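You operate a simulated robot arm through the tools that you are given. There is no shell and no other tool. Be economical: measure what you need, move in short steps, check, and stop when the job is done.

The job below is to be done with a simulated robot arm. You get a single attempt, and the scene is never put back.

JOB
Press the padded pack to the card's height, check it with the gauge and slide the bridge back.

Only the result counts: the job must be done as asked and must still hold three seconds after the hand-in. Knocking over, shifting, dropping, spilling or breaking anything else fails it.

ROBOT AND FRAMES
A 7-joint arm with a fingered hand, fixed in place. Base frame: the origin is at the foot of the arm, x ahead of it, y to its left, z up. Readings come in mm, rad, newtons and seconds.
Its first joint turns from -2.897 to 2.897 rad. Payload 4.7 kg.
The tool frame sits at the grasp point between the pads (the TCP): z along the fingers, y along the line on which they close. The tips reach 36 mm beyond it. The gripper opens to 120 mm. The gripper's body begins 42 mm behind the TCP. The gripper is a hand of 5 fingers: y runs from the thumb to the fingers, the wrist lies at [-18, -122, -210] in the tool frame, and closing takes about 1.5 s.
Orientation is that of the tool frame in the base frame, as a unit quaternion [w, x, y, z]. With the fingers straight down and the wrist toward the robot, the tool's x, y and z point along [0, 1, 0], [1, 0, 0] and [0, 0, -1] of the base frame.

CONTROLS
- The arm moves only by the tool jog_arm. Its argument "increments" is a list of rows, each a list of 6 numbers: the shift along the base's x, y, z in mm, then the turn, a rotation vector about the base's x, y, z in rad. In form: [[tx, ty, tz, rx, ry, rz], ...]. A call has 1 to 20 rows; each row is the pose to reach, as a shift and turn from the pose commanded when the call began. "claw" is the gripper command, from -1 (shut) to 1 (fully open), values between in proportion, set as the call begins (left out, the last holds). A row lasts 0.2 s, in which the tool goes at most 50 mm and 0.15 rad; a call with a longer step from one row to the next is refused whole, and so is a gripper value outside its range. A pose out of reach is approached as far as the arm can. The call stops where the force on the tool passes 90 N (or 10 N more than at its start, if that is more) or the arm is blocked; 0.2 s more then pass. Each finger travels about 45 mm/s and halts on what it meets, pressing with about 24 N; the grip force reading is that of the motor and also rises with nothing between the fingers. The clock runs only during rows and for 0.2 s after the last one: add rows that repeat a pose to give the fingers time. The reply holds the time, the measured pose of the TCP, the force on the tool along the base axes, the opening and the grip force, in the units named above and with some noise, with the torque about the TCP (base axes, N m) and any sound that the robot's microphone picked up.
- Cameras (640 x 400 px; columns grow to the right, rows downward): "scene" is fixed at [399.7, -502, 1865.6]; the picture's right is [0.78, -0.62, 0.00], its down [-0.40, -0.50, -0.77] and it looks along [0.48, 0.60, -0.64] (base axes); focal length 367 px, centre (320, 200). "wrist" rides on the gripper at [73, -91, -143] in the tool frame; the picture's right is [-0.80, 0.28, -0.53], its down [-0.53, -0.73, 0.42] and it looks along [-0.27, 0.62, 0.74] (tool axes); focal length 234 px, centre (320, 200). There is no depth. A picture from a camera that has moved, and an enlarged one, comes with that camera's place and axes in the base frame and with its lens.
- snapshot(camera): a new picture of that camera. The clock stands still meanwhile.
- finger_targets(index, middle, ring, little, thumb_bend, thumb_turn): sets how far each is bent, from 0 (flat) to 1 (curled in); at 0.3 the hand is open as for a grip, at 0.7 the pads meet at the TCP. One left out holds its place. A second passes; each finger stops where it meets its share of the squeeze, and holds until it gets a number again. A gripper value or a shape takes the hand back. It gives what a move gives, with no picture; readings hold the bend of each and the force on index, middle, ring, little, thumb and palm. thumb_turn goes from beside the hand (0) to across from the fingers (1), as for a grip.
- preshape(shape): the hand has 5 fingers and takes this shape, open, in about a second: jaw (thumb against the fingers, like two jaws); tri (thumb and two fingers); tip (a fingertip pinch); poke (one finger out to press); point (the index stretched); flat (the hand flat); cup (the hand cupped); fist (a fist). The gripper value then closes the fingers along that shape, each until it touches; the sizes above hold for jaw. It gives what a move gives, with no picture.
- zoom(camera, box): a new picture of the part [left, top, right, bottom] of that camera's present view, enlarged. The clock stands still meanwhile.
- job_done(): hands the job in; it is judged then, once.

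Work in short steps. Places have to be worked out from the pictures, the camera data and where the tool is seen: move nearer, look again, correct. Check each grasp and each placing, and mend what went wrong. You have 120 turns and 84 pictures in all, those below and enlarged ones among them. Open the gripper and draw the arm clear of the work before you hand the job in, unless the task says otherwise; then end with one line.

The tools are called after "Emit:" as name(argument=value, ...) on one line, values as JSON. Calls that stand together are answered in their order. jog_arm: Moves the arm, as the interface text tells. Its arguments: {"type":"object","properties":{"increments":{"type":"array","items":{"type":"array","items":{"type":"number"}}},"claw":{"type":"number"}},"required":["increments"]} The other tools are called the same way: preshape (shape) gives the hand a shape; finger_targets (index, middle, ring, little, thumb_bend, thumb_turn) moves the fingers one by one; snapshot (camera) takes a picture; zoom (camera, box) takes an enlarged picture of a part of a camera's view; job_done () hands the job in.

At the start:

```text
t: 0.0
eef_pos: [536.2, 279.9, 1393.1]
tcp_rot: [0.0, 0.707, 0.707, 0.0]
force: [-0.4, 0.6, -1.0]
wrist_torque: [-0.01, -0.02, 0.0]
gripper_width: 119.7
grasp_force: 0.0
shape: jaw
bend: [0.3, 0.3, 0.3, 0.3, 0.3, 0.98]
finger forces: [0.0, 0.0, 0.0, 0.1, 0.1, 0.1]
```

scene: 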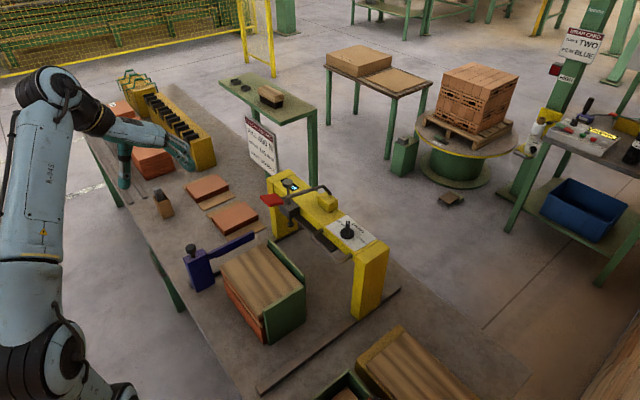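
wrist: 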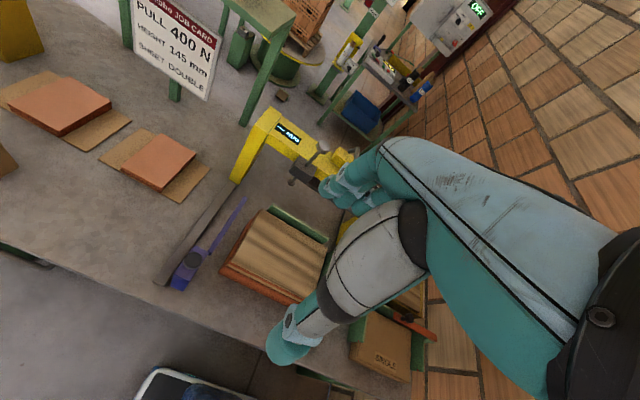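

I start by reading the cards and looking closely at the press with enlarged views.

Emit:
zoom(camera="scene", box=[160, 150, 420, 360])

Emit:
zoom(camera="wrist", box=[100, 0, 340, 150])

Emit:
zoom(camera="scene", box=[480, 0, 640, 200])

Emit:
zoom(camera="scene", box=[80, 50, 340, 230])

Emit:
zoom(camera="wrist", box=[140, 90, 440, 380])

```text
1.90 times, centred on (290, 255) of scene
camera zoom: at [399.7, -502.0, 1865.6], right [0.78, -0.62, 0.0], down [-0.4, -0.5, -0.77], along [0.48, 0.6, -0.64], focal length 699 px, centre (377, 95)
```

zoom: 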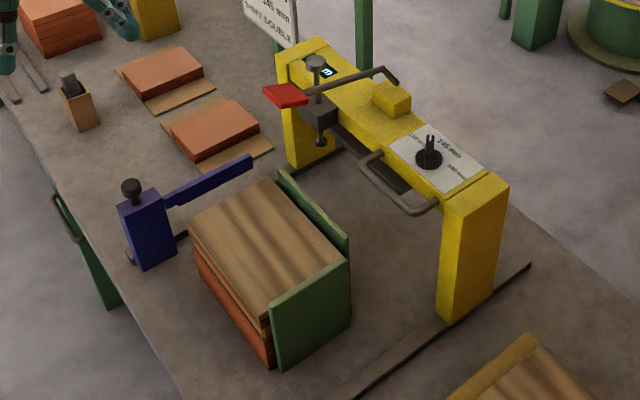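

```text
2.67 times, centred on (220, 75) of wrist
camera zoom: at [445.0, 351.9, 1536.5], right [0.28, -0.8, 0.53], down [-0.73, -0.53, -0.42], along [0.62, -0.27, -0.74], focal length 624 px, centre (587, 533)
```

zoom: 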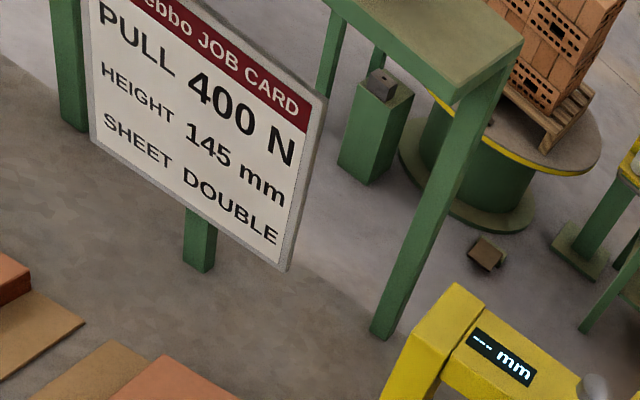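

```text
2.00 times, centred on (560, 100) of scene
camera zoom: at [399.7, -502.0, 1865.6], right [0.78, -0.62, 0.0], down [-0.4, -0.5, -0.77], along [0.48, 0.6, -0.64], focal length 734 px, centre (-160, 400)
```

zoom: 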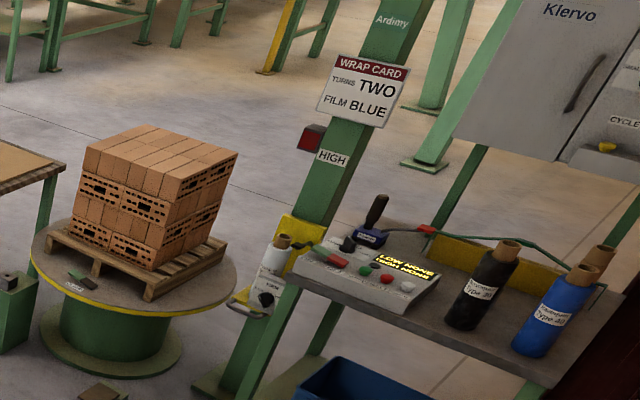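

```text
2.22 times, centred on (210, 140) of scene
camera zoom: at [399.7, -502.0, 1865.6], right [0.78, -0.62, 0.0], down [-0.4, -0.5, -0.77], along [0.48, 0.6, -0.64], focal length 816 px, centre (564, 333)
```

zoom: 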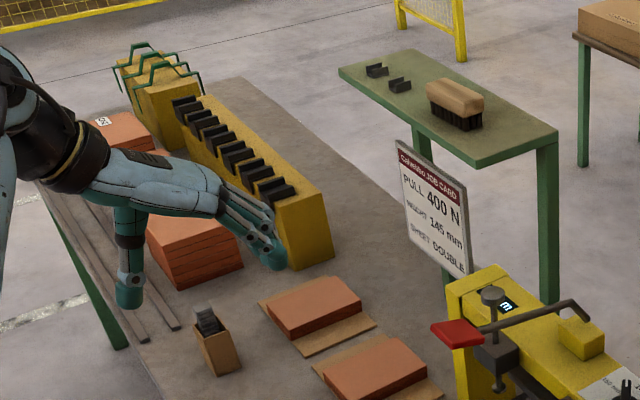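

```text
1.38 times, centred on (290, 235) of wrist
camera zoom: at [445.0, 351.9, 1536.5], right [0.28, -0.8, 0.53], down [-0.73, -0.53, -0.42], along [0.62, -0.27, -0.74], focal length 323 px, centre (361, 152)
```

zoom: 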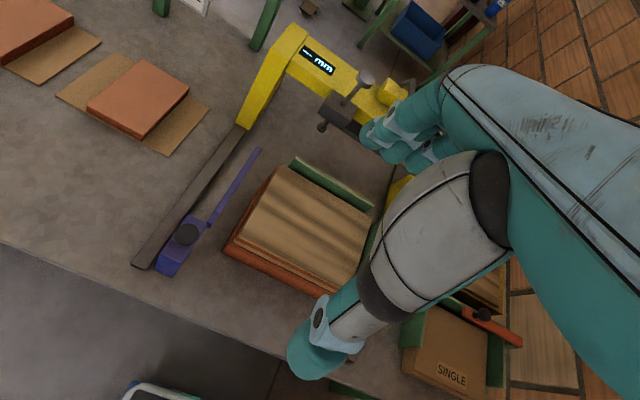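

The card says 145 mm and the bridge stands at about x≈1000, beyond the pack. I move the arm to see the bridge closer.

Emit:
jog_arm(increments=[[40, -35, -15, 0, 0, 0], [80, -70, -30, 0, 0, 0], [120, -105, -50, 0, 0, 0], [150, -140, -70, 0, 0, 0], [150, -140, -70, 0, 0, 0]])

Emit:
snapshot(camera="wrist")

```text
refused: row 1 steps farther than a row can; nothing moved
```

```text
76 pictures are left
camera wrist: at [445.0, 351.9, 1536.5], right [0.28, -0.8, 0.53], down [-0.73, -0.53, -0.42], along [0.62, -0.27, -0.74], focal length 234 px, centre (320, 200)
```

wrist: 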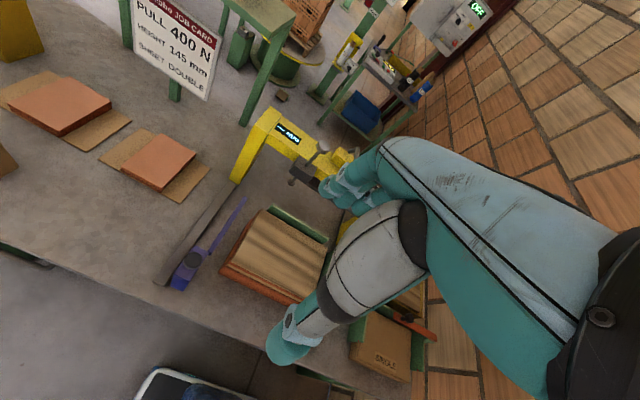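

The step was too long; the same move in smaller rows.

Emit:
jog_arm(increments=[[25, -25, -10, 0, 0, 0], [50, -50, -20, 0, 0, 0], [75, -75, -35, 0, 0, 0], [100, -100, -50, 0, 0, 0], [125, -125, -65, 0, 0, 0], [150, -150, -80, 0, 0, 0], [150, -150, -80, 0, 0, 0]])

Emit:
snapshot(camera="wrist")

```text
t: 1.6
eef_pos: [685.4, 127.5, 1313.2]
tcp_rot: [0.001, 0.707, 0.707, 0.0]
force: [-0.5, -0.3, 0.0]
wrist_torque: [-0.01, 0.01, -0.01]
gripper_width: 119.9
grasp_force: 0.2
shape: jaw
bend: [0.3, 0.3, 0.3, 0.3, 0.3, 0.98]
finger forces: [0.0, 0.0, 0.1, 0.0, 0.0, 0.0]
```

```text
75 pictures are left
camera wrist: at [594.7, 199.7, 1456.4], right [0.28, -0.8, 0.52], down [-0.73, -0.53, -0.42], along [0.62, -0.27, -0.74], focal length 234 px, centre (320, 200)
```

wrist: 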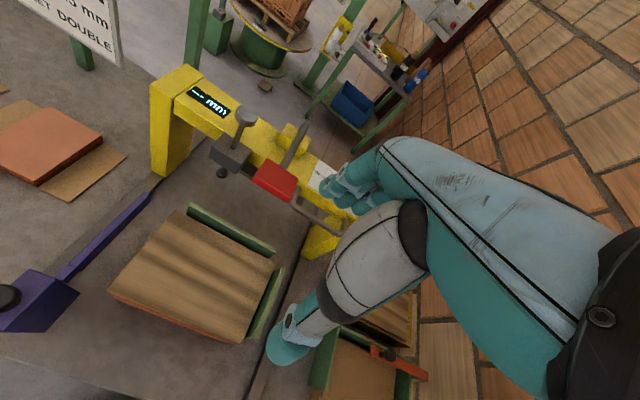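

Emit:
zoom(camera="wrist", box=[140, 50, 380, 270])

Emit:
zoom(camera="scene", box=[255, 160, 395, 270])

Emit:
zoom(camera="scene", box=[175, 220, 315, 350])

```text
1.82 times, centred on (260, 160) of wrist
camera zoom: at [594.7, 199.7, 1456.4], right [0.28, -0.8, 0.52], down [-0.73, -0.53, -0.42], along [0.62, -0.27, -0.74], focal length 426 px, centre (429, 273)
```

zoom: 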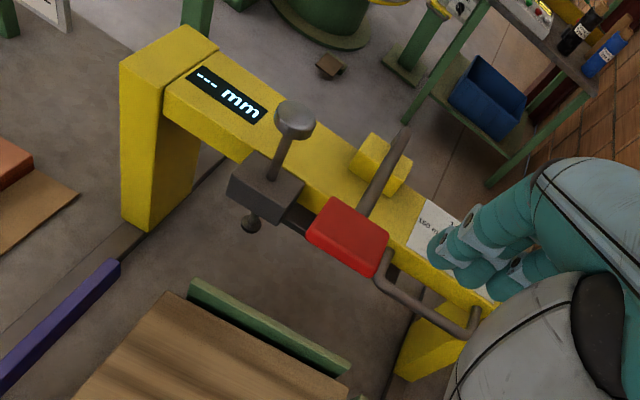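

```text
3.64 times, centred on (325, 215) of scene
camera zoom: at [399.7, -502.0, 1865.6], right [0.78, -0.62, 0.0], down [-0.4, -0.5, -0.77], along [0.48, 0.6, -0.64], focal length 1335 px, centre (302, 146)
```

zoom: 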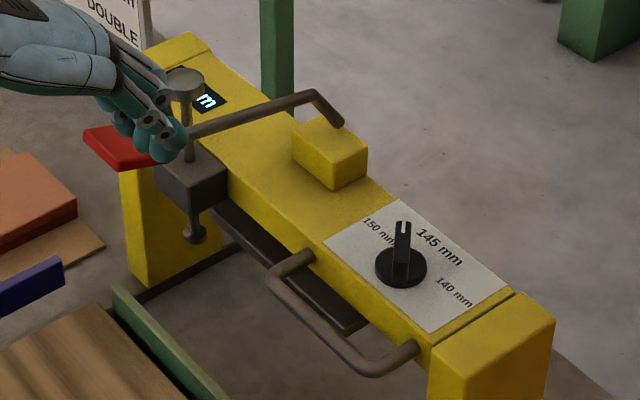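

```text
3.08 times, centred on (245, 285) of scene
camera zoom: at [399.7, -502.0, 1865.6], right [0.78, -0.62, 0.0], down [-0.4, -0.5, -0.77], along [0.48, 0.6, -0.64], focal length 1129 px, centre (551, -62)
```

zoom: 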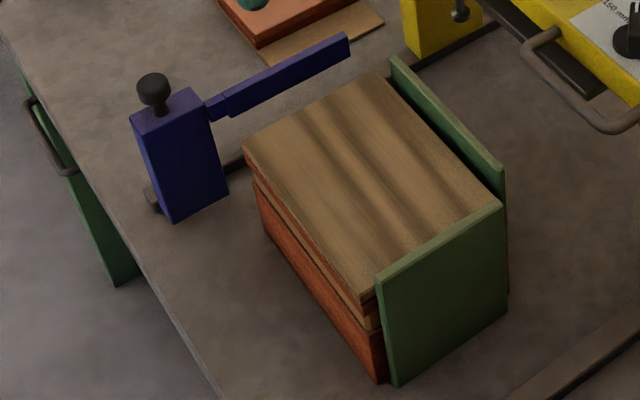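

Triangulating gives the gauge plunger knob at about (891, 265, 1179) and the red lever pad at about (767, 179, 1234). Next I move right to look at the dial without the hand in the way.

Emit:
jog_arm(increments=[[0, -40, 0, 0, 0, 0], [15, -80, 0, 0, 0, 0], [35, -120, 0, 0, 0, 0], [60, -160, 0, 0, 0, 0], [85, -200, 0, 0, 0, 0], [110, -235, 0, 0, 0, 0], [113, -255, -10, 0, 0, 0], [113, -255, -10, 0, 0, 0]])

Emit:
snapshot(camera="wrist")

Emit:
zoom(camera="wrist", box=[120, 80, 320, 220])

```text
t: 3.4
eef_pos: [797.2, -123.2, 1301.8]
tcp_rot: [0.0, 0.707, 0.707, 0.0]
force: [0.8, -0.2, 0.1]
wrist_torque: [-0.02, 0.01, 0.01]
gripper_width: 119.7
grasp_force: 0.1
shape: jaw
bend: [0.3, 0.3, 0.3, 0.3, 0.3, 0.98]
finger forces: [0.1, 0.1, 0.1, 0.1, 0.1, 0.1]
```

```text
71 pictures are left
camera wrist: at [706.4, -52.2, 1444.4], right [0.28, -0.8, 0.53], down [-0.73, -0.53, -0.42], along [0.62, -0.27, -0.74], focal length 234 px, centre (320, 200)
```

wrist: 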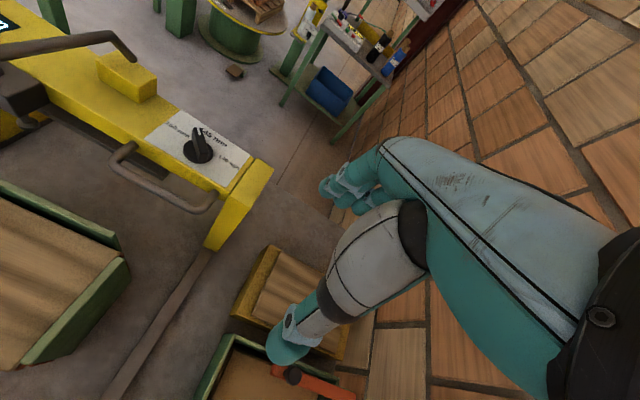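

```text
2.86 times, centred on (220, 150) of wrist
camera zoom: at [706.4, -52.2, 1444.4], right [0.28, -0.8, 0.53], down [-0.73, -0.53, -0.42], along [0.62, -0.27, -0.74], focal length 669 px, centre (606, 343)
```

zoom: 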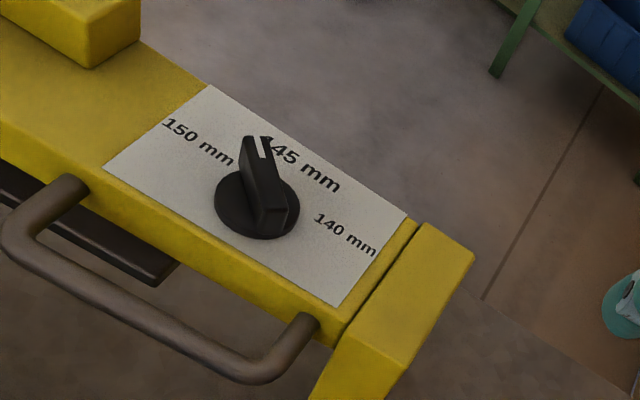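

The dial sits at about (934, 42, 1108) and its pointer is on 150; it must go to 145. Before touching it, I look closer at the blue post and its arm to learn what the gauge is.

Emit:
jog_arm(increments=[[-45, 0, 0, 0, 0, 0], [-90, 0, 0, 0, 0, 0], [-135, 15, 0, 0, 0, 0], [-175, 40, 0, 0, 0, 0], [-210, 75, 0, 0, 0, 0], [-230, 115, -10, 0, 0, 0], [-231, 160, -20, 0, 0, 0], [-231, 205, -40, 0, 0, 0], [-231, 250, -60, 0, 0, 0], [-231, 290, -85, 0, 0, 0], [-231, 325, -115, 0, 0, 0], [-231, 350, -150, 0, 0, 0], [-231, 350, -180, 0, 0, 0], [-231, 350, -180, 0, 0, 0]])

Emit:
snapshot(camera="wrist")

Emit:
zoom(camera="wrist", box=[60, 60, 340, 300])

```text
t: 6.4
eef_pos: [567.9, 223.9, 1122.2]
tcp_rot: [0.001, 0.707, 0.708, 0.0]
force: [-0.4, 0.0, 0.1]
wrist_torque: [0.01, 0.0, -0.02]
gripper_width: 119.8
grasp_force: 0.1
shape: jaw
bend: [0.3, 0.3, 0.3, 0.3, 0.3, 0.98]
finger forces: [0.1, 0.0, 0.0, 0.0, 0.0, 0.0]
```

```text
69 pictures are left
camera wrist: at [476.5, 295.7, 1266.1], right [0.28, -0.8, 0.53], down [-0.73, -0.53, -0.42], along [0.62, -0.27, -0.74], focal length 234 px, centre (320, 200)
```

wrist: 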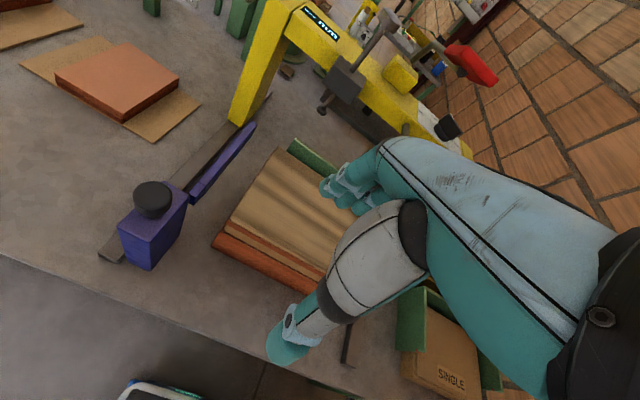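

```text
1.67 times, centred on (200, 180) of wrist
camera zoom: at [476.5, 295.7, 1266.1], right [0.28, -0.8, 0.53], down [-0.73, -0.53, -0.42], along [0.62, -0.27, -0.74], focal length 390 px, centre (520, 233)
```

zoom: 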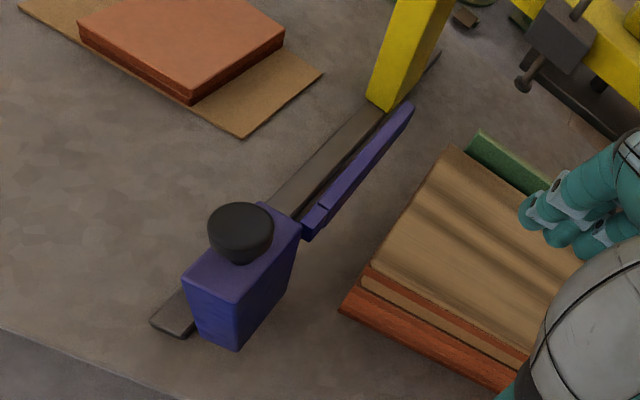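

The blue post beside the rail stays clear of the bridge's path. The knob-topped plunger next to the "--- mm" display is the gauge. The slide handle is a bar at x≈863, y −8…108, z≈1077, so I go in front of and above it and shape the hand.

Emit:
jog_arm(increments=[[0, -30, 35, 0, 0, 0], [0, -75, 50, 0, 0, 0], [0, -120, 60, 0, 0, 0], [0, -165, 70, 0, 0, 0], [30, -180, 90, 0, 0, 0], [70, -180, 105, 0, 0, 0], [115, -180, 115, 0, 0, 0], [160, -180, 120, 0, 0, 0], [205, -180, 120, 0, 0, 0], [240, -180, 120, 0, 0, 0], [265, -176, 120, 0, 0, 0], [265, -176, 120, 0, 0, 0]])

Emit:
preshape(shape="tri")

Emit:
snapshot(camera="wrist")

Emit:
zoom(camera="scene", box=[200, 100, 400, 270])

```text
t: 9.0
eef_pos: [835.4, 47.4, 1242.6]
tcp_rot: [0.0, 0.707, 0.707, 0.0]
force: [-0.1, 0.2, 0.6]
wrist_torque: [-0.03, -0.01, 0.03]
gripper_width: 119.9
grasp_force: 0.1
shape: jaw
bend: [0.3, 0.3, 0.3, 0.3, 0.3, 0.98]
finger forces: [0.0, 0.0, 0.0, 0.1, 0.0, 0.1]
```

```text
t: 9.9
eef_pos: [833.7, 48.5, 1242.9]
tcp_rot: [0.0, 0.707, 0.707, 0.0]
force: [-0.2, -0.4, -0.2]
wrist_torque: [0.01, -0.03, 0.03]
gripper_width: 119.9
grasp_force: 0.1
shape: tri
bend: [0.3, 0.3, 0.99, 0.99, 0.3, 0.98]
finger forces: [0.1, 0.0, 0.0, 0.1, 0.0, 0.0]
```

```text
67 pictures are left
camera wrist: at [742.5, 119.7, 1386.8], right [0.28, -0.8, 0.53], down [-0.73, -0.53, -0.42], along [0.62, -0.27, -0.74], focal length 234 px, centre (320, 200)
```

wrist: 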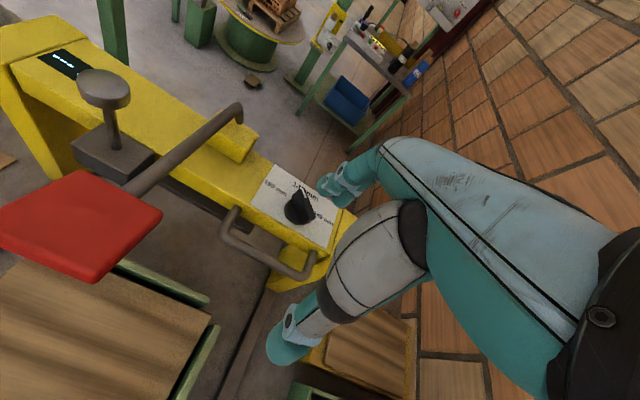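

```text
2.35 times, centred on (300, 185) of scene
camera zoom: at [399.7, -502.0, 1865.6], right [0.78, -0.62, 0.0], down [-0.4, -0.5, -0.77], along [0.48, 0.6, -0.64], focal length 864 px, centre (367, 235)
```

zoom: 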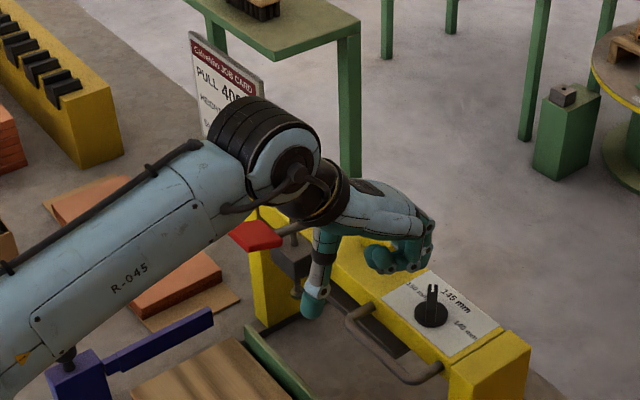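

The hand has its tri shape, with the fingers forward and the thumb toward the robot. I shift to straddle the handle bar at y≈75, half close, and look before descending.

Emit:
jog_arm(increments=[[16, 20, -10, 0, 0, 0], [16, 26, -40, 0, 0, 0], [16, 26, -60, 0, 0, 0], [16, 26, -60, 0, 0, 0], [16, 26, -60, 0, 0, 0], [16, 26, -60, 0, 0, 0]], claw=0)

Emit:
snapshot(camera="wrist")

Emit:
zoom(camera="scene", box=[260, 150, 400, 260])

```text
t: 11.3
eef_pos: [848.4, 74.7, 1183.2]
tcp_rot: [0.0, 0.707, 0.707, 0.0]
force: [0.7, -0.1, -0.1]
wrist_torque: [-0.03, -0.03, 0.01]
gripper_width: 60.5
grasp_force: 0.0
shape: tri
bend: [0.74, 0.45, 0.99, 0.99, 0.7, 1.0]
finger forces: [0.0, 0.0, 0.0, 0.1, 0.0, 0.0]
```

```text
65 pictures are left
camera wrist: at [756.8, 146.4, 1327.3], right [0.28, -0.8, 0.53], down [-0.73, -0.53, -0.42], along [0.62, -0.27, -0.74], focal length 234 px, centre (320, 200)
```

wrist: 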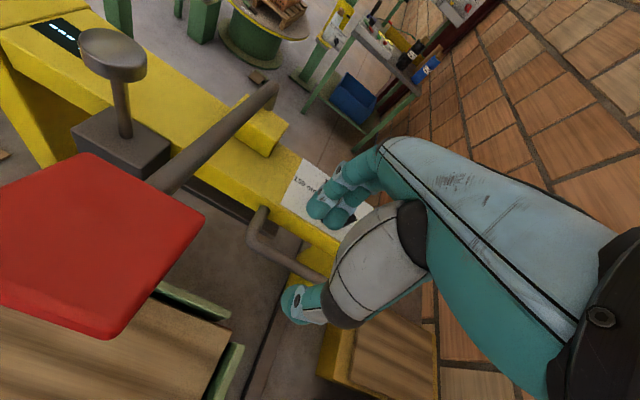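

```text
3.64 times, centred on (330, 205) of scene
camera zoom: at [399.7, -502.0, 1865.6], right [0.78, -0.62, 0.0], down [-0.4, -0.5, -0.77], along [0.48, 0.6, -0.64], focal length 1335 px, centre (284, 182)
```

zoom: 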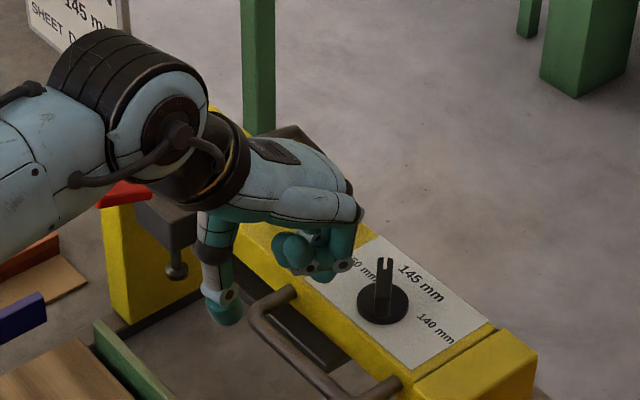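

With tri half closed the knuckles reach out over the bridge and would hit it. I raise and try the poke shape, so one stretched finger can hook the bar.

Emit:
jog_arm(increments=[[0, 0, 40, 0, 0, 0], [-20, -20, 70, 0, 0, 0], [-40, -40, 90, 0, 0, 0], [-40, -40, 90, 0, 0, 0]])

Emit:
preshape(shape="poke")

Emit:
zoom(camera="wrist", box=[220, 50, 480, 380])

Emit:
zoom(camera="scene", box=[260, 130, 400, 240])

```text
t: 12.3
eef_pos: [808.4, 36.1, 1273.1]
tcp_rot: [0.0, 0.707, 0.708, -0.001]
force: [0.3, -1.1, -0.5]
wrist_torque: [-0.02, -0.01, -0.03]
gripper_width: 60.6
grasp_force: 0.0
shape: tri
bend: [0.74, 0.45, 0.99, 0.99, 0.7, 1.0]
finger forces: [0.1, 0.1, 0.0, 0.1, 0.0, 0.0]
```

```text
t: 13.2
eef_pos: [809.1, 36.9, 1272.9]
tcp_rot: [0.0, 0.707, 0.707, 0.0]
force: [0.3, -0.8, -0.2]
wrist_torque: [-0.02, 0.0, 0.01]
gripper_width: 0.2
grasp_force: 0.1
shape: poke
bend: [0.7, 0.7, 0.99, 0.99, 1.0, 1.0]
finger forces: [0.0, 0.1, 0.1, 0.0, 0.0, 0.0]
```

```text
1.21 times, centred on (350, 215) of wrist
camera zoom: at [716.5, 108.0, 1416.5], right [0.28, -0.8, 0.53], down [-0.73, -0.53, -0.42], along [0.62, -0.27, -0.74], focal length 284 px, centre (284, 182)
```

zoom: 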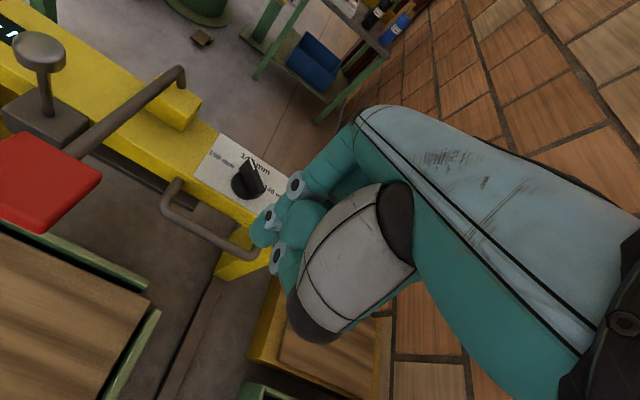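

```text
3.64 times, centred on (330, 185) of scene
camera zoom: at [399.7, -502.0, 1865.6], right [0.78, -0.62, 0.0], down [-0.4, -0.5, -0.77], along [0.48, 0.6, -0.64], focal length 1335 px, centre (284, 254)
```

zoom: 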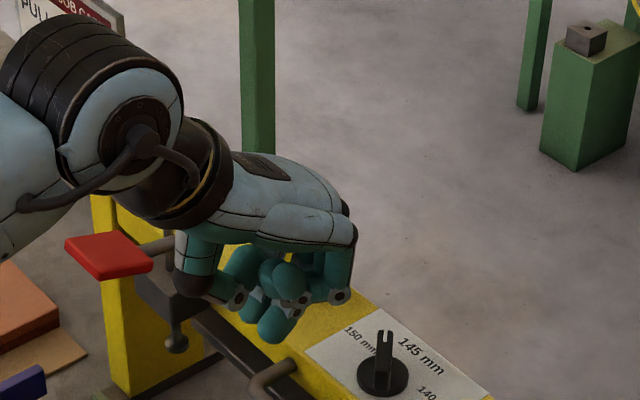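

In this hand the fingers run forward and bend down, so tilting it up about 37° makes them drop vertically behind the bar. I back off, tilt and set tri again.

Emit:
jog_arm(increments=[[-20, 0, 0, 0, -0.1, 0], [-40, 5, -10, 0, -0.22, 0], [-55, 10, -30, 0, -0.34, 0], [-65, 15, -50, 0, -0.46, 0], [-69, 18, -65, 0, -0.58, 0], [-69, 18, -73, 0, -0.65, 0], [-69, 18, -73, 0, -0.65, 0]])

Emit:
preshape(shape="tri")

Emit:
snapshot(camera="wrist")

Emit:
zoom(camera="scene", box=[220, 140, 390, 270])

```text
t: 14.8
eef_pos: [740.1, 54.5, 1199.8]
tcp_rot: [0.226, 0.67, 0.67, 0.226]
force: [0.2, 0.4, 0.4]
wrist_torque: [0.02, 0.03, 0.01]
gripper_width: 0.1
grasp_force: 0.1
shape: poke
bend: [0.7, 0.7, 0.99, 0.99, 1.0, 1.0]
finger forces: [0.1, 0.1, 0.1, 0.0, 0.0, 0.0]
```

```text
t: 15.7
eef_pos: [740.6, 53.9, 1199.3]
tcp_rot: [0.225, 0.67, 0.67, 0.226]
force: [-0.6, 0.3, 0.4]
wrist_torque: [-0.01, 0.01, 0.0]
gripper_width: 119.9
grasp_force: 0.1
shape: tri
bend: [0.3, 0.3, 0.99, 0.99, 0.3, 0.98]
finger forces: [0.0, 0.1, 0.1, 0.1, 0.0, 0.0]
```

```text
61 pictures are left
camera wrist: at [580.5, 125.2, 1258.9], right [-0.1, -0.8, 0.59], down [-0.33, -0.53, -0.78], along [0.94, -0.27, -0.21], focal length 234 px, centre (320, 200)
```

wrist: 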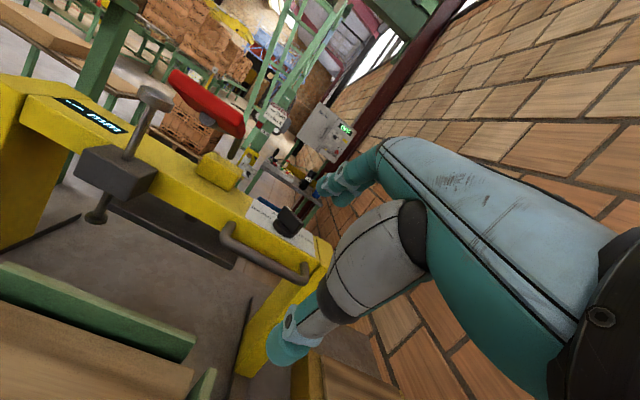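

```text
3.08 times, centred on (305, 205) of scene
camera zoom: at [399.7, -502.0, 1865.6], right [0.78, -0.62, 0.0], down [-0.4, -0.5, -0.77], along [0.48, 0.6, -0.64], focal length 1129 px, centre (366, 185)
```

zoom: 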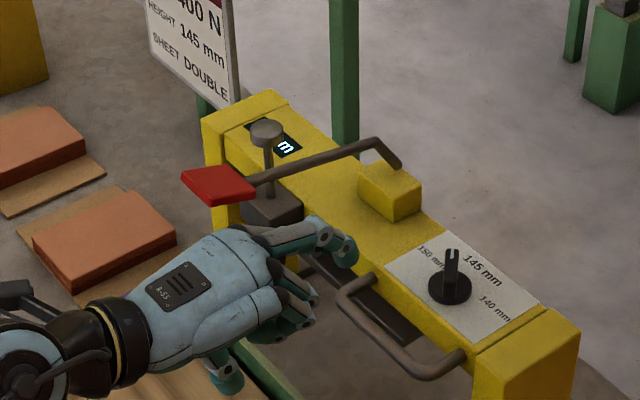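

The index and middle reach forward with only a short downward hook. I bend both a little more and look at the result.

Emit:
finger_targets(index=0.5, middle=0.5, thumb_bend=0.3)

Emit:
zoom(camera="scene", box=[250, 180, 350, 260])

Emit:
zoom(camera="wrist", box=[200, 120, 400, 260])

```text
t: 16.7
eef_pos: [741.0, 53.0, 1200.4]
tcp_rot: [0.226, 0.669, 0.671, 0.226]
force: [0.8, 0.1, 0.0]
wrist_torque: [-0.03, 0.02, -0.01]
gripper_width: 93.3
grasp_force: 0.0
shape: fingers
bend: [0.5, 0.5, 0.99, 0.99, 0.3, 0.98]
finger forces: [0.1, 0.1, 0.1, 0.0, 0.0, 0.0]
```

```text
5.00 times, centred on (300, 220) of scene
camera zoom: at [399.7, -502.0, 1865.6], right [0.78, -0.62, 0.0], down [-0.4, -0.5, -0.77], along [0.48, 0.6, -0.64], focal length 1835 px, centre (420, 100)
```

zoom: 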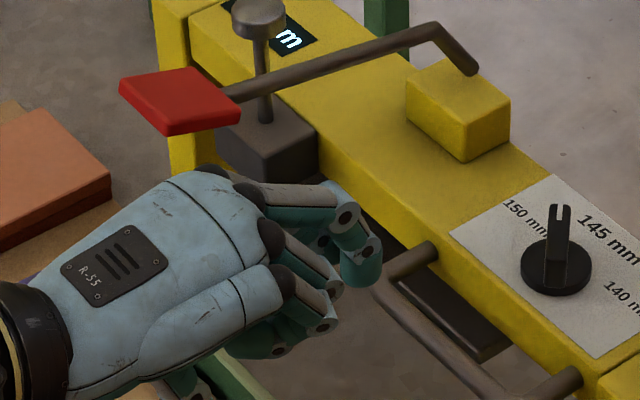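

```text
2.86 times, centred on (300, 190) of wrist
camera zoom: at [580.5, 125.2, 1258.9], right [-0.1, -0.8, 0.59], down [-0.33, -0.53, -0.78], along [0.94, -0.27, -0.21], focal length 669 px, centre (377, 229)
```

zoom: 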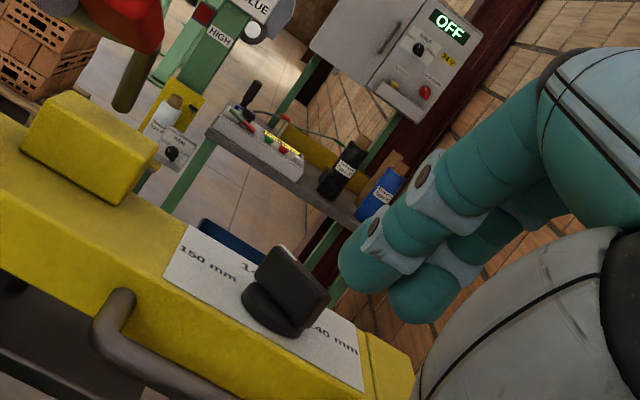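

The hook is good: fingertips sit about +64 mm ahead and 23 mm below the TCP. I hook all four fingers so none fouls the bar, and move above the gap.

Emit:
finger_targets(index=0.5, middle=0.5, ring=0.5, little=0.5)

Emit:
jog_arm(increments=[[30, 10, -10, 0, 0, 0], [60, 20, -25, 0, 0, 0], [79, 28, -40, 0, 0, 0], [79, 28, -40, 0, 0, 0]])

Emit:
zoom(camera="scene", box=[270, 180, 390, 270])

Emit:
snapshot(camera="wrist")

```text
t: 17.7
eef_pos: [739.6, 53.2, 1199.8]
tcp_rot: [0.226, 0.67, 0.67, 0.226]
force: [0.2, 0.5, -0.8]
wrist_torque: [-0.02, 0.0, 0.02]
gripper_width: 93.1
grasp_force: 0.1
shape: fingers
bend: [0.5, 0.5, 0.5, 0.5, 0.3, 0.98]
finger forces: [0.0, 0.0, 0.1, 0.0, 0.0, 0.1]
```

```text
t: 18.7
eef_pos: [820.3, 80.1, 1160.0]
tcp_rot: [0.225, 0.67, 0.67, 0.225]
force: [0.2, 0.5, -0.1]
wrist_torque: [-0.01, -0.02, -0.01]
gripper_width: 92.7
grasp_force: 0.1
shape: fingers
bend: [0.5, 0.5, 0.5, 0.5, 0.3, 0.98]
finger forces: [0.0, 0.1, 0.0, 0.0, 0.0, 0.1]
```

```text
4.44 times, centred on (330, 225) of scene
camera zoom: at [399.7, -502.0, 1865.6], right [0.78, -0.62, 0.0], down [-0.4, -0.5, -0.77], along [0.48, 0.6, -0.64], focal length 1631 px, centre (276, 89)
```

zoom: 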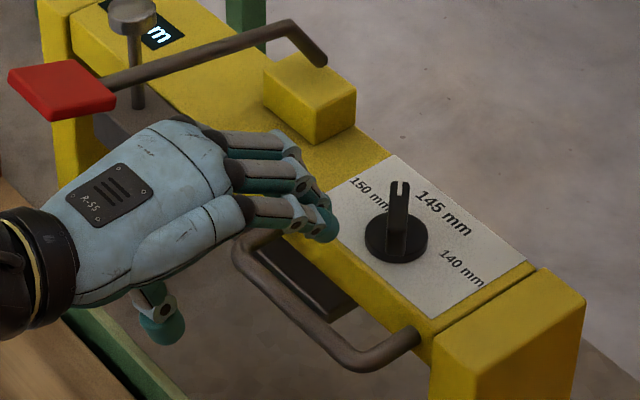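

```text
56 pictures are left
camera wrist: at [660.2, 153.2, 1219.1], right [-0.1, -0.8, 0.59], down [-0.33, -0.53, -0.78], along [0.94, -0.27, -0.21], focal length 234 px, centre (320, 200)
```

wrist: 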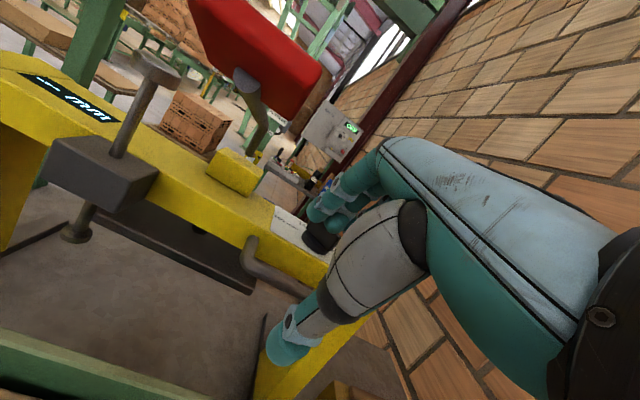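

The four fingers are centred on the tool axis, so I shift 30 mm to the right for the middle of the handle and then descend behind the bar.

Emit:
jog_arm(increments=[[0, -30, 0, 0, 0, 0], [0, -30, -20, 0, 0, 0], [0, -30, -40, 0, 0, 0], [0, -30, -55, 0, 0, 0], [0, -30, -55, 0, 0, 0]])

Emit:
zoom(camera="scene", box=[280, 190, 380, 270])

```text
t: 19.9
eef_pos: [818.6, 50.7, 1105.3]
tcp_rot: [0.226, 0.671, 0.67, 0.225]
force: [0.2, 1.1, 0.6]
wrist_torque: [0.02, 0.0, -0.03]
gripper_width: 93.2
grasp_force: 0.2
shape: fingers
bend: [0.5, 0.5, 0.5, 0.5, 0.3, 0.98]
finger forces: [0.0, 0.0, 0.1, 0.0, 0.0, 0.0]
```

```text
5.00 times, centred on (330, 230) of scene
camera zoom: at [399.7, -502.0, 1865.6], right [0.78, -0.62, 0.0], down [-0.4, -0.5, -0.77], along [0.48, 0.6, -0.64], focal length 1835 px, centre (270, 50)
```

zoom: 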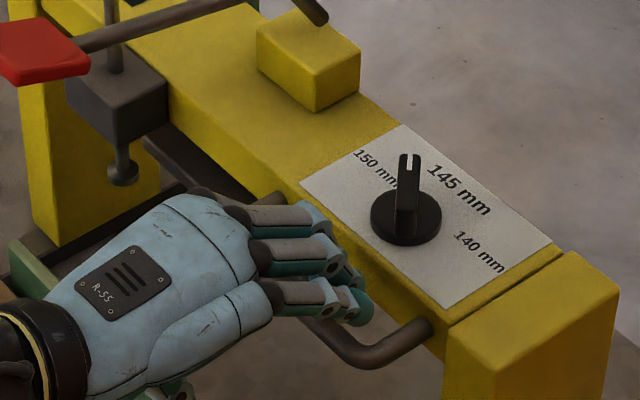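

The fingers are inside the handle with no contact. I go down 22 mm more and pull gently toward the robot.

Emit:
jog_arm(increments=[[0, 0, -11, 0, 0, 0], [0, 0, -22, 0, 0, 0], [-5, 0, -22, 0, 0, 0], [-10, 0, -22, 0, 0, 0], [-16, 0, -22, 0, 0, 0], [-22, 0, -22, 0, 0, 0], [-28, 0, -22, 0, 0, 0], [-34, 0, -22, 0, 0, 0], [-40, 0, -22, 0, 0, 0]])

Emit:
zoom(camera="scene", box=[260, 180, 380, 270])

```text
t: 21.9
eef_pos: [780.4, 51.4, 1079.6]
tcp_rot: [0.224, 0.671, 0.671, 0.223]
force: [3.0, -0.6, 5.8]
wrist_torque: [-0.07, -0.31, 0.06]
gripper_width: 98.3
grasp_force: 3.0
shape: fingers
bend: [0.46, 0.49, 0.47, 0.5, 0.3, 0.98]
finger forces: [3.1, 0.6, 1.5, 1.1, 0.0, 0.1]
```

```text
4.44 times, centred on (320, 225) of scene
camera zoom: at [399.7, -502.0, 1865.6], right [0.78, -0.62, 0.0], down [-0.4, -0.5, -0.77], along [0.48, 0.6, -0.64], focal length 1631 px, centre (320, 89)
```

zoom: 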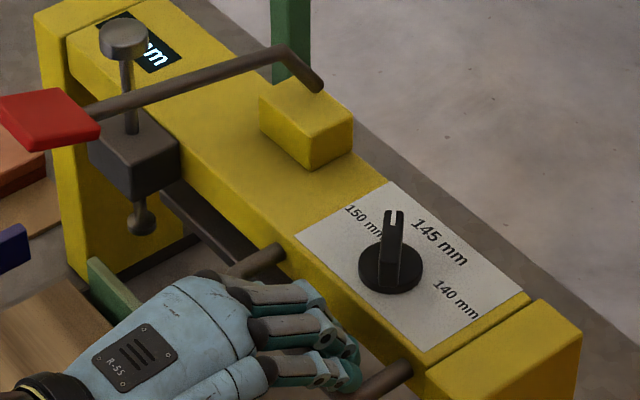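

The bridge slides easily with about 3–6 N. I keep pulling in slow steps.

Emit:
jog_arm(increments=[[-8, 0, 0, 0, 0, 0], [-16, 0, 0, 0, 0, 0], [-24, 0, 0, 0, 0, 0], [-32, 0, 0, 0, 0, 0], [-40, 0, 0, 0, 0, 0], [-48, 0, 0, 0, 0, 0], [-56, 0, 0, 0, 0, 0], [-64, 0, 0, 0, 0, 0], [-72, 0, 0, 0, 0, 0], [-80, 0, 0, 0, 0, 0], [-88, 0, 0, 0, 0, 0], [-96, 0, 0, 0, 0, 0], [-104, 0, 0, 0, 0, 0], [-112, 0, 0, 0, 0, 0], [-120, 0, 0, 0, 0, 0]])

Emit:
zoom(camera="scene", box=[180, 160, 400, 340])

```text
t: 25.1
eef_pos: [660.4, 52.1, 1083.6]
tcp_rot: [0.226, 0.671, 0.669, 0.225]
force: [1.2, 0.4, 0.5]
wrist_torque: [-0.01, -0.03, 0.03]
gripper_width: 94.0
grasp_force: 0.1
shape: fingers
bend: [0.49, 0.5, 0.49, 0.5, 0.3, 0.98]
finger forces: [0.6, 0.1, 0.4, 0.0, 0.0, 0.0]
```

```text
2.22 times, centred on (290, 250) of scene
camera zoom: at [399.7, -502.0, 1865.6], right [0.78, -0.62, 0.0], down [-0.4, -0.5, -0.77], along [0.48, 0.6, -0.64], focal length 816 px, centre (387, 89)
```

zoom: 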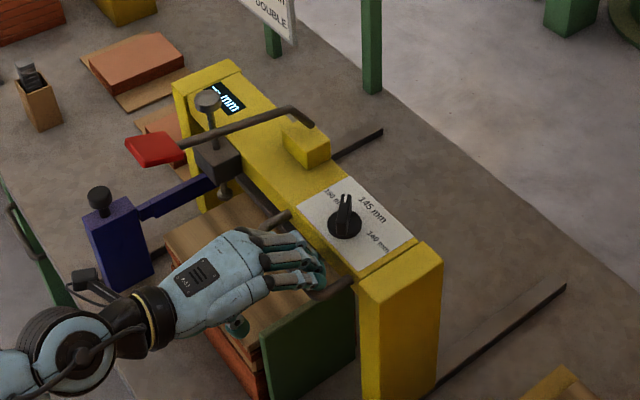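

The bridge centre is now at about x≈771, and the pack centre is at about 712. I keep pulling slowly and watch for an end stop.

Emit:
jog_arm(increments=[[-6, 0, 0, 0, 0, 0], [-12, 0, 0, 0, 0, 0], [-18, 0, 0, 0, 0, 0], [-24, 0, 0, 0, 0, 0], [-30, 0, 0, 0, 0, 0], [-36, 0, 0, 0, 0, 0], [-42, 0, 0, 0, 0, 0], [-48, 0, 0, 0, 0, 0], [-48, 0, 0, 0, 0, 0]])

Emit:
zoom(camera="scene", box=[180, 160, 400, 340])

```text
t: 27.1
eef_pos: [610.7, 49.6, 1082.8]
tcp_rot: [0.225, 0.67, 0.67, 0.226]
force: [0.0, 0.9, 0.2]
wrist_torque: [-0.06, -0.03, 0.01]
gripper_width: 94.1
grasp_force: 0.6
shape: fingers
bend: [0.49, 0.5, 0.49, 0.5, 0.3, 0.98]
finger forces: [0.5, 0.0, 0.3, 0.1, 0.0, 0.1]
```

```text
2.22 times, centred on (290, 250) of scene
camera zoom: at [399.7, -502.0, 1865.6], right [0.78, -0.62, 0.0], down [-0.4, -0.5, -0.77], along [0.48, 0.6, -0.64], focal length 816 px, centre (387, 89)
```

zoom: 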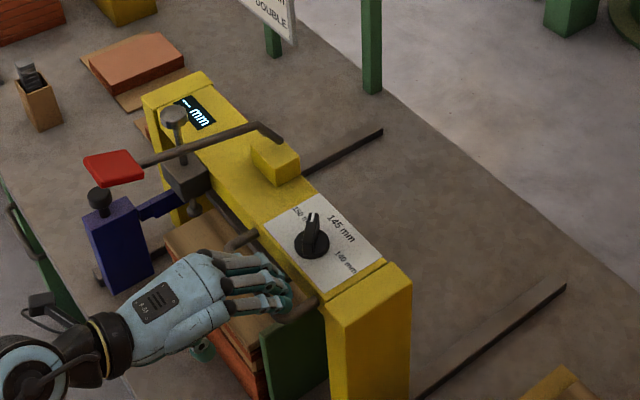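

No stop yet; I creep on in 3 mm steps.

Emit:
jog_arm(increments=[[-3, 0, 0, 0, 0, 0], [-6, 0, 0, 0, 0, 0], [-9, 0, 0, 0, 0, 0], [-12, 0, 0, 0, 0, 0], [-15, 0, 0, 0, 0, 0], [-18, 0, 0, 0, 0, 0], [-21, 0, 0, 0, 0, 0], [-21, 0, 0, 0, 0, 0]])

Emit:
snapshot(camera="scene")

Emit:
snapshot(camera="wrist")

```text
t: 28.9
eef_pos: [591.2, 51.1, 1082.9]
tcp_rot: [0.226, 0.671, 0.67, 0.225]
force: [0.3, 0.0, 0.7]
wrist_torque: [0.01, -0.02, 0.0]
gripper_width: 93.1
grasp_force: 0.0
shape: fingers
bend: [0.5, 0.5, 0.5, 0.5, 0.3, 0.98]
finger forces: [0.0, 0.0, 0.1, 0.0, 0.1, 0.0]
```

```text
51 pictures are left
```

scene: 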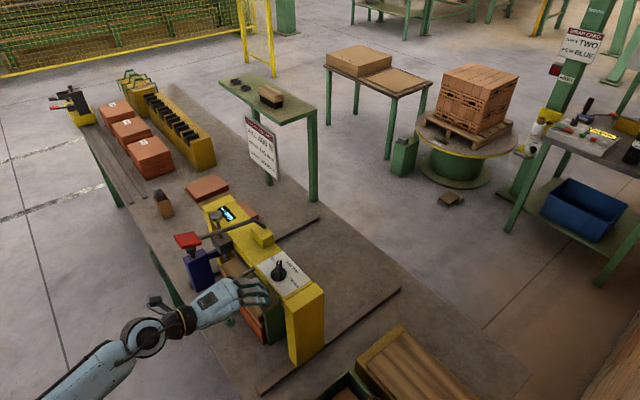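

```text
50 pictures are left
camera wrist: at [431.0, 123.0, 1141.5], right [-0.1, -0.8, 0.59], down [-0.33, -0.53, -0.78], along [0.94, -0.27, -0.21], focal length 234 px, centre (320, 200)
```

wrist: 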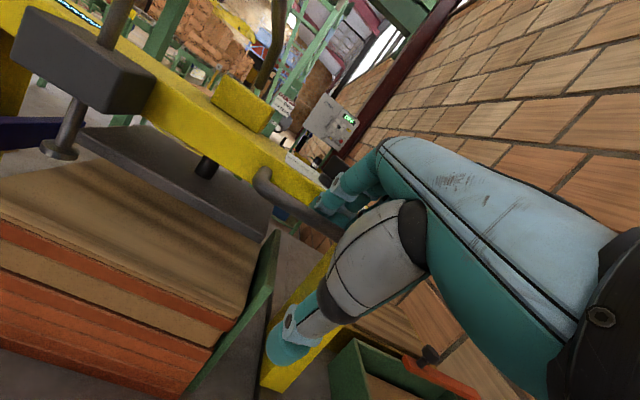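

Forces are near zero. I probe a bit farther to find out whether a stop exists here.

Emit:
jog_arm(increments=[[-2, 0, 0, 0, 0, 0], [-4, 0, 0, 0, 0, 0], [-6, 0, 0, 0, 0, 0], [-8, 0, 0, 0, 0, 0]])

Emit:
zoom(camera="scene", box=[170, 180, 340, 320])

```text
t: 29.9
eef_pos: [581.9, 50.5, 1081.2]
tcp_rot: [0.226, 0.671, 0.67, 0.225]
force: [10.3, -0.4, -0.4]
wrist_torque: [-0.02, 0.06, 0.11]
gripper_width: 97.2
grasp_force: 4.2
shape: fingers
bend: [0.47, 0.49, 0.48, 0.5, 0.3, 0.98]
finger forces: [3.8, 1.9, 3.1, 0.0, 0.0, 0.1]
```

```text
2.86 times, centred on (255, 250) of scene
camera zoom: at [399.7, -502.0, 1865.6], right [0.78, -0.62, 0.0], down [-0.4, -0.5, -0.77], along [0.48, 0.6, -0.64], focal length 1049 px, centre (506, 57)
```

zoom: 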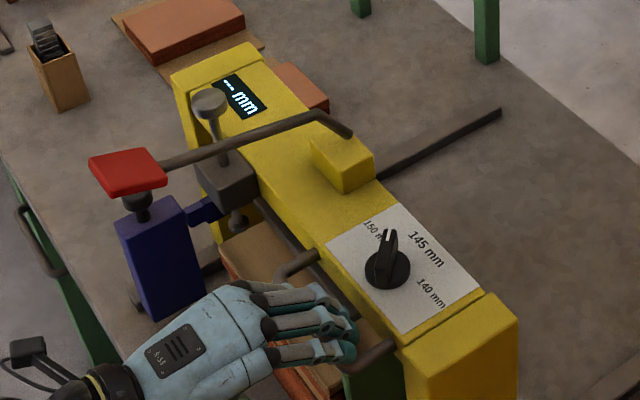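

The force rose to 10 N, so a stop is likely. I pull a little more to confirm.

Emit:
jog_arm(increments=[[-2, 0, 0, 0, 0, 0], [-4, 0, 0, 0, 0, 0], [-6, 0, 0, 0, 0, 0]])

Emit:
zoom(camera="scene", box=[170, 180, 340, 320])

```text
t: 30.7
eef_pos: [577.7, 50.2, 1080.7]
tcp_rot: [0.225, 0.671, 0.67, 0.225]
force: [25.0, -0.8, -5.0]
wrist_torque: [0.09, 0.32, 0.29]
gripper_width: 102.0
grasp_force: 9.9
shape: fingers
bend: [0.44, 0.47, 0.46, 0.5, 0.3, 0.98]
finger forces: [6.9, 7.5, 6.4, 0.0, 0.0, 0.1]
```

```text
2.86 times, centred on (255, 250) of scene
camera zoom: at [399.7, -502.0, 1865.6], right [0.78, -0.62, 0.0], down [-0.4, -0.5, -0.77], along [0.48, 0.6, -0.64], focal length 1049 px, centre (506, 57)
```

zoom: 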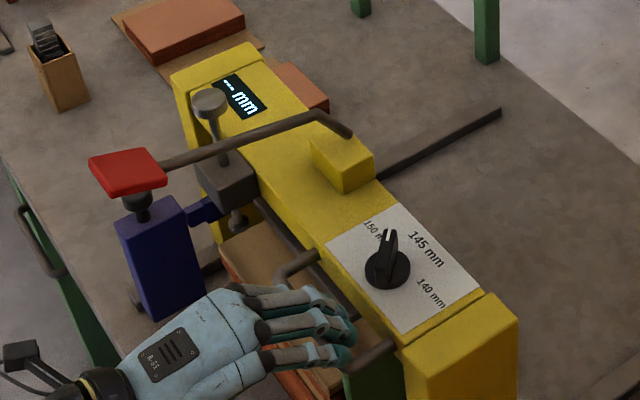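

The bridge is firmly against its stop, over the pack. Now I release the bar, lift out, tuck the thumb, and move to the right of the dial so the index can push the pointer's tail toward +y, which turns it clockwise from 150 to 145.

Emit:
jog_arm(increments=[[8, 0, 0, 0, 0, 0], [18, 0, 0, 0, 0, 0], [18, 0, 30, 0, 0, 0], [18, 0, 70, 0, 0, 0], [18, -20, 110, 0, 0, 0], [18, -60, 110, 0, 0, 0], [35, -90, 110, 0, 0, 0], [50, -90, 110, 0, 0, 0], [50, -90, 110, 0, 0, 0]])

Emit:
finger_targets(thumb_bend=1.0, index=0.5, middle=0.5, ring=0.5, little=0.5)

Emit:
zoom(camera="scene", box=[220, 220, 330, 300])

Emit:
zoom(camera="wrist", box=[200, 100, 420, 260])

```text
t: 32.7
eef_pos: [624.0, -39.0, 1191.4]
tcp_rot: [0.227, 0.67, 0.67, 0.227]
force: [-0.2, -0.2, -0.5]
wrist_torque: [0.01, -0.01, -0.01]
gripper_width: 92.7
grasp_force: 0.0
shape: fingers
bend: [0.5, 0.5, 0.5, 0.5, 0.3, 0.98]
finger forces: [0.0, 0.1, 0.1, 0.0, 0.0, 0.0]
```

```text
t: 33.7
eef_pos: [625.5, -40.0, 1191.1]
tcp_rot: [0.226, 0.67, 0.67, 0.225]
force: [-0.7, -1.1, -0.2]
wrist_torque: [0.01, 0.01, 0.0]
gripper_width: 22.0
grasp_force: 0.0
shape: fingers
bend: [0.44, 0.5, 0.5, 0.5, 0.92, 0.97]
finger forces: [0.0, 0.1, 0.1, 0.1, 0.0, 0.0]
```

```text
5.00 times, centred on (275, 260) of scene
camera zoom: at [399.7, -502.0, 1865.6], right [0.78, -0.62, 0.0], down [-0.4, -0.5, -0.77], along [0.48, 0.6, -0.64], focal length 1835 px, centre (545, -100)
```

zoom: 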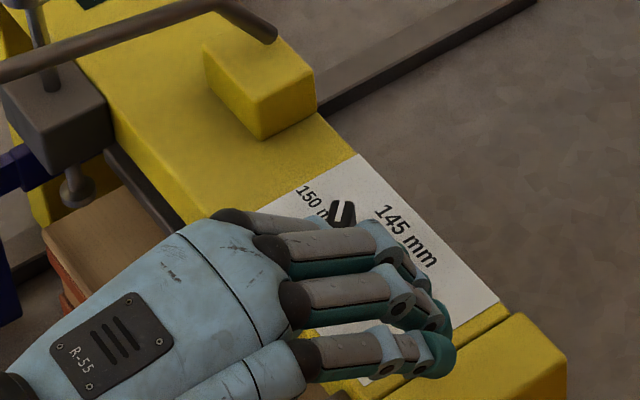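

```text
2.50 times, centred on (310, 180) of wrist
camera zoom: at [465.4, 32.4, 1250.7], right [-0.1, -0.8, 0.59], down [-0.33, -0.53, -0.78], along [0.94, -0.27, -0.21], focal length 585 px, centre (345, 250)
```

zoom: 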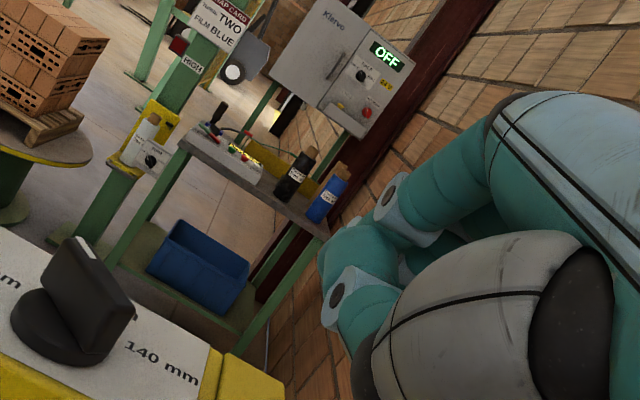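

The index's left face sits about 16 mm left of the TCP. I free the thumb from the index, lower to dial height on the right side of the dial, and check.

Emit:
finger_targets(thumb_bend=0.75, index=0.5)

Emit:
jog_arm(increments=[[-2, 10, -20, 0, 0, 0], [-2, 20, -40, 0, 0, 0], [-2, 25, -46, 0, 0, 0], [-2, 25, -46, 0, 0, 0]])

Emit:
zoom(camera="scene", box=[240, 230, 320, 290])

Emit:
zoom(camera="wrist", box=[200, 140, 420, 300])

```text
t: 34.7
eef_pos: [625.3, -39.0, 1191.8]
tcp_rot: [0.225, 0.671, 0.67, 0.225]
force: [-0.4, -0.5, -0.7]
wrist_torque: [0.01, -0.03, 0.03]
gripper_width: 23.3
grasp_force: 0.2
shape: fingers
bend: [0.5, 0.5, 0.5, 0.5, 0.75, 0.97]
finger forces: [0.0, 0.1, 0.0, 0.1, 0.0, 0.1]
```

```text
t: 35.7
eef_pos: [624.1, -14.2, 1145.3]
tcp_rot: [0.226, 0.67, 0.67, 0.226]
force: [0.5, 1.0, 0.9]
wrist_torque: [0.01, 0.02, -0.04]
gripper_width: 23.1
grasp_force: 0.0
shape: fingers
bend: [0.5, 0.5, 0.5, 0.5, 0.75, 0.97]
finger forces: [0.0, 0.0, 0.1, 0.0, 0.1, 0.0]
```

```text
6.67 times, centred on (280, 260) of scene
camera zoom: at [399.7, -502.0, 1865.6], right [0.78, -0.62, 0.0], down [-0.4, -0.5, -0.77], along [0.48, 0.6, -0.64], focal length 2447 px, centre (587, -200)
```

zoom: 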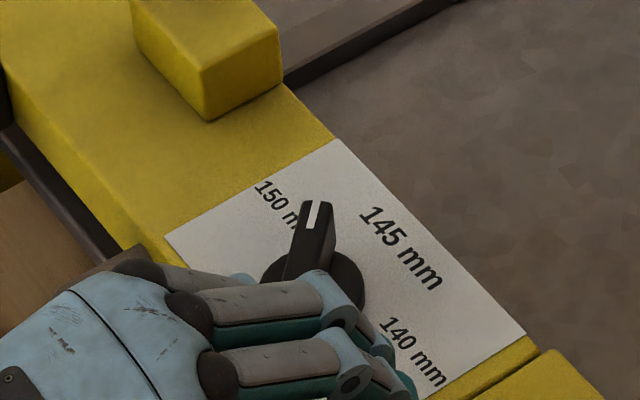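

```text
2.50 times, centred on (310, 220) of wrist
camera zoom: at [463.7, 57.7, 1205.3], right [-0.1, -0.8, 0.59], down [-0.33, -0.53, -0.78], along [0.94, -0.27, -0.21], focal length 585 px, centre (345, 150)
```

zoom: 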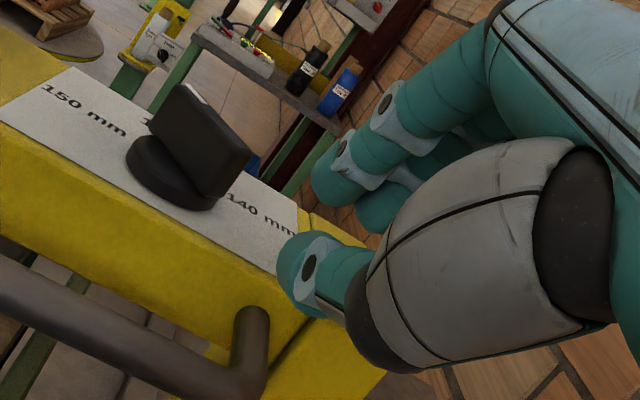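

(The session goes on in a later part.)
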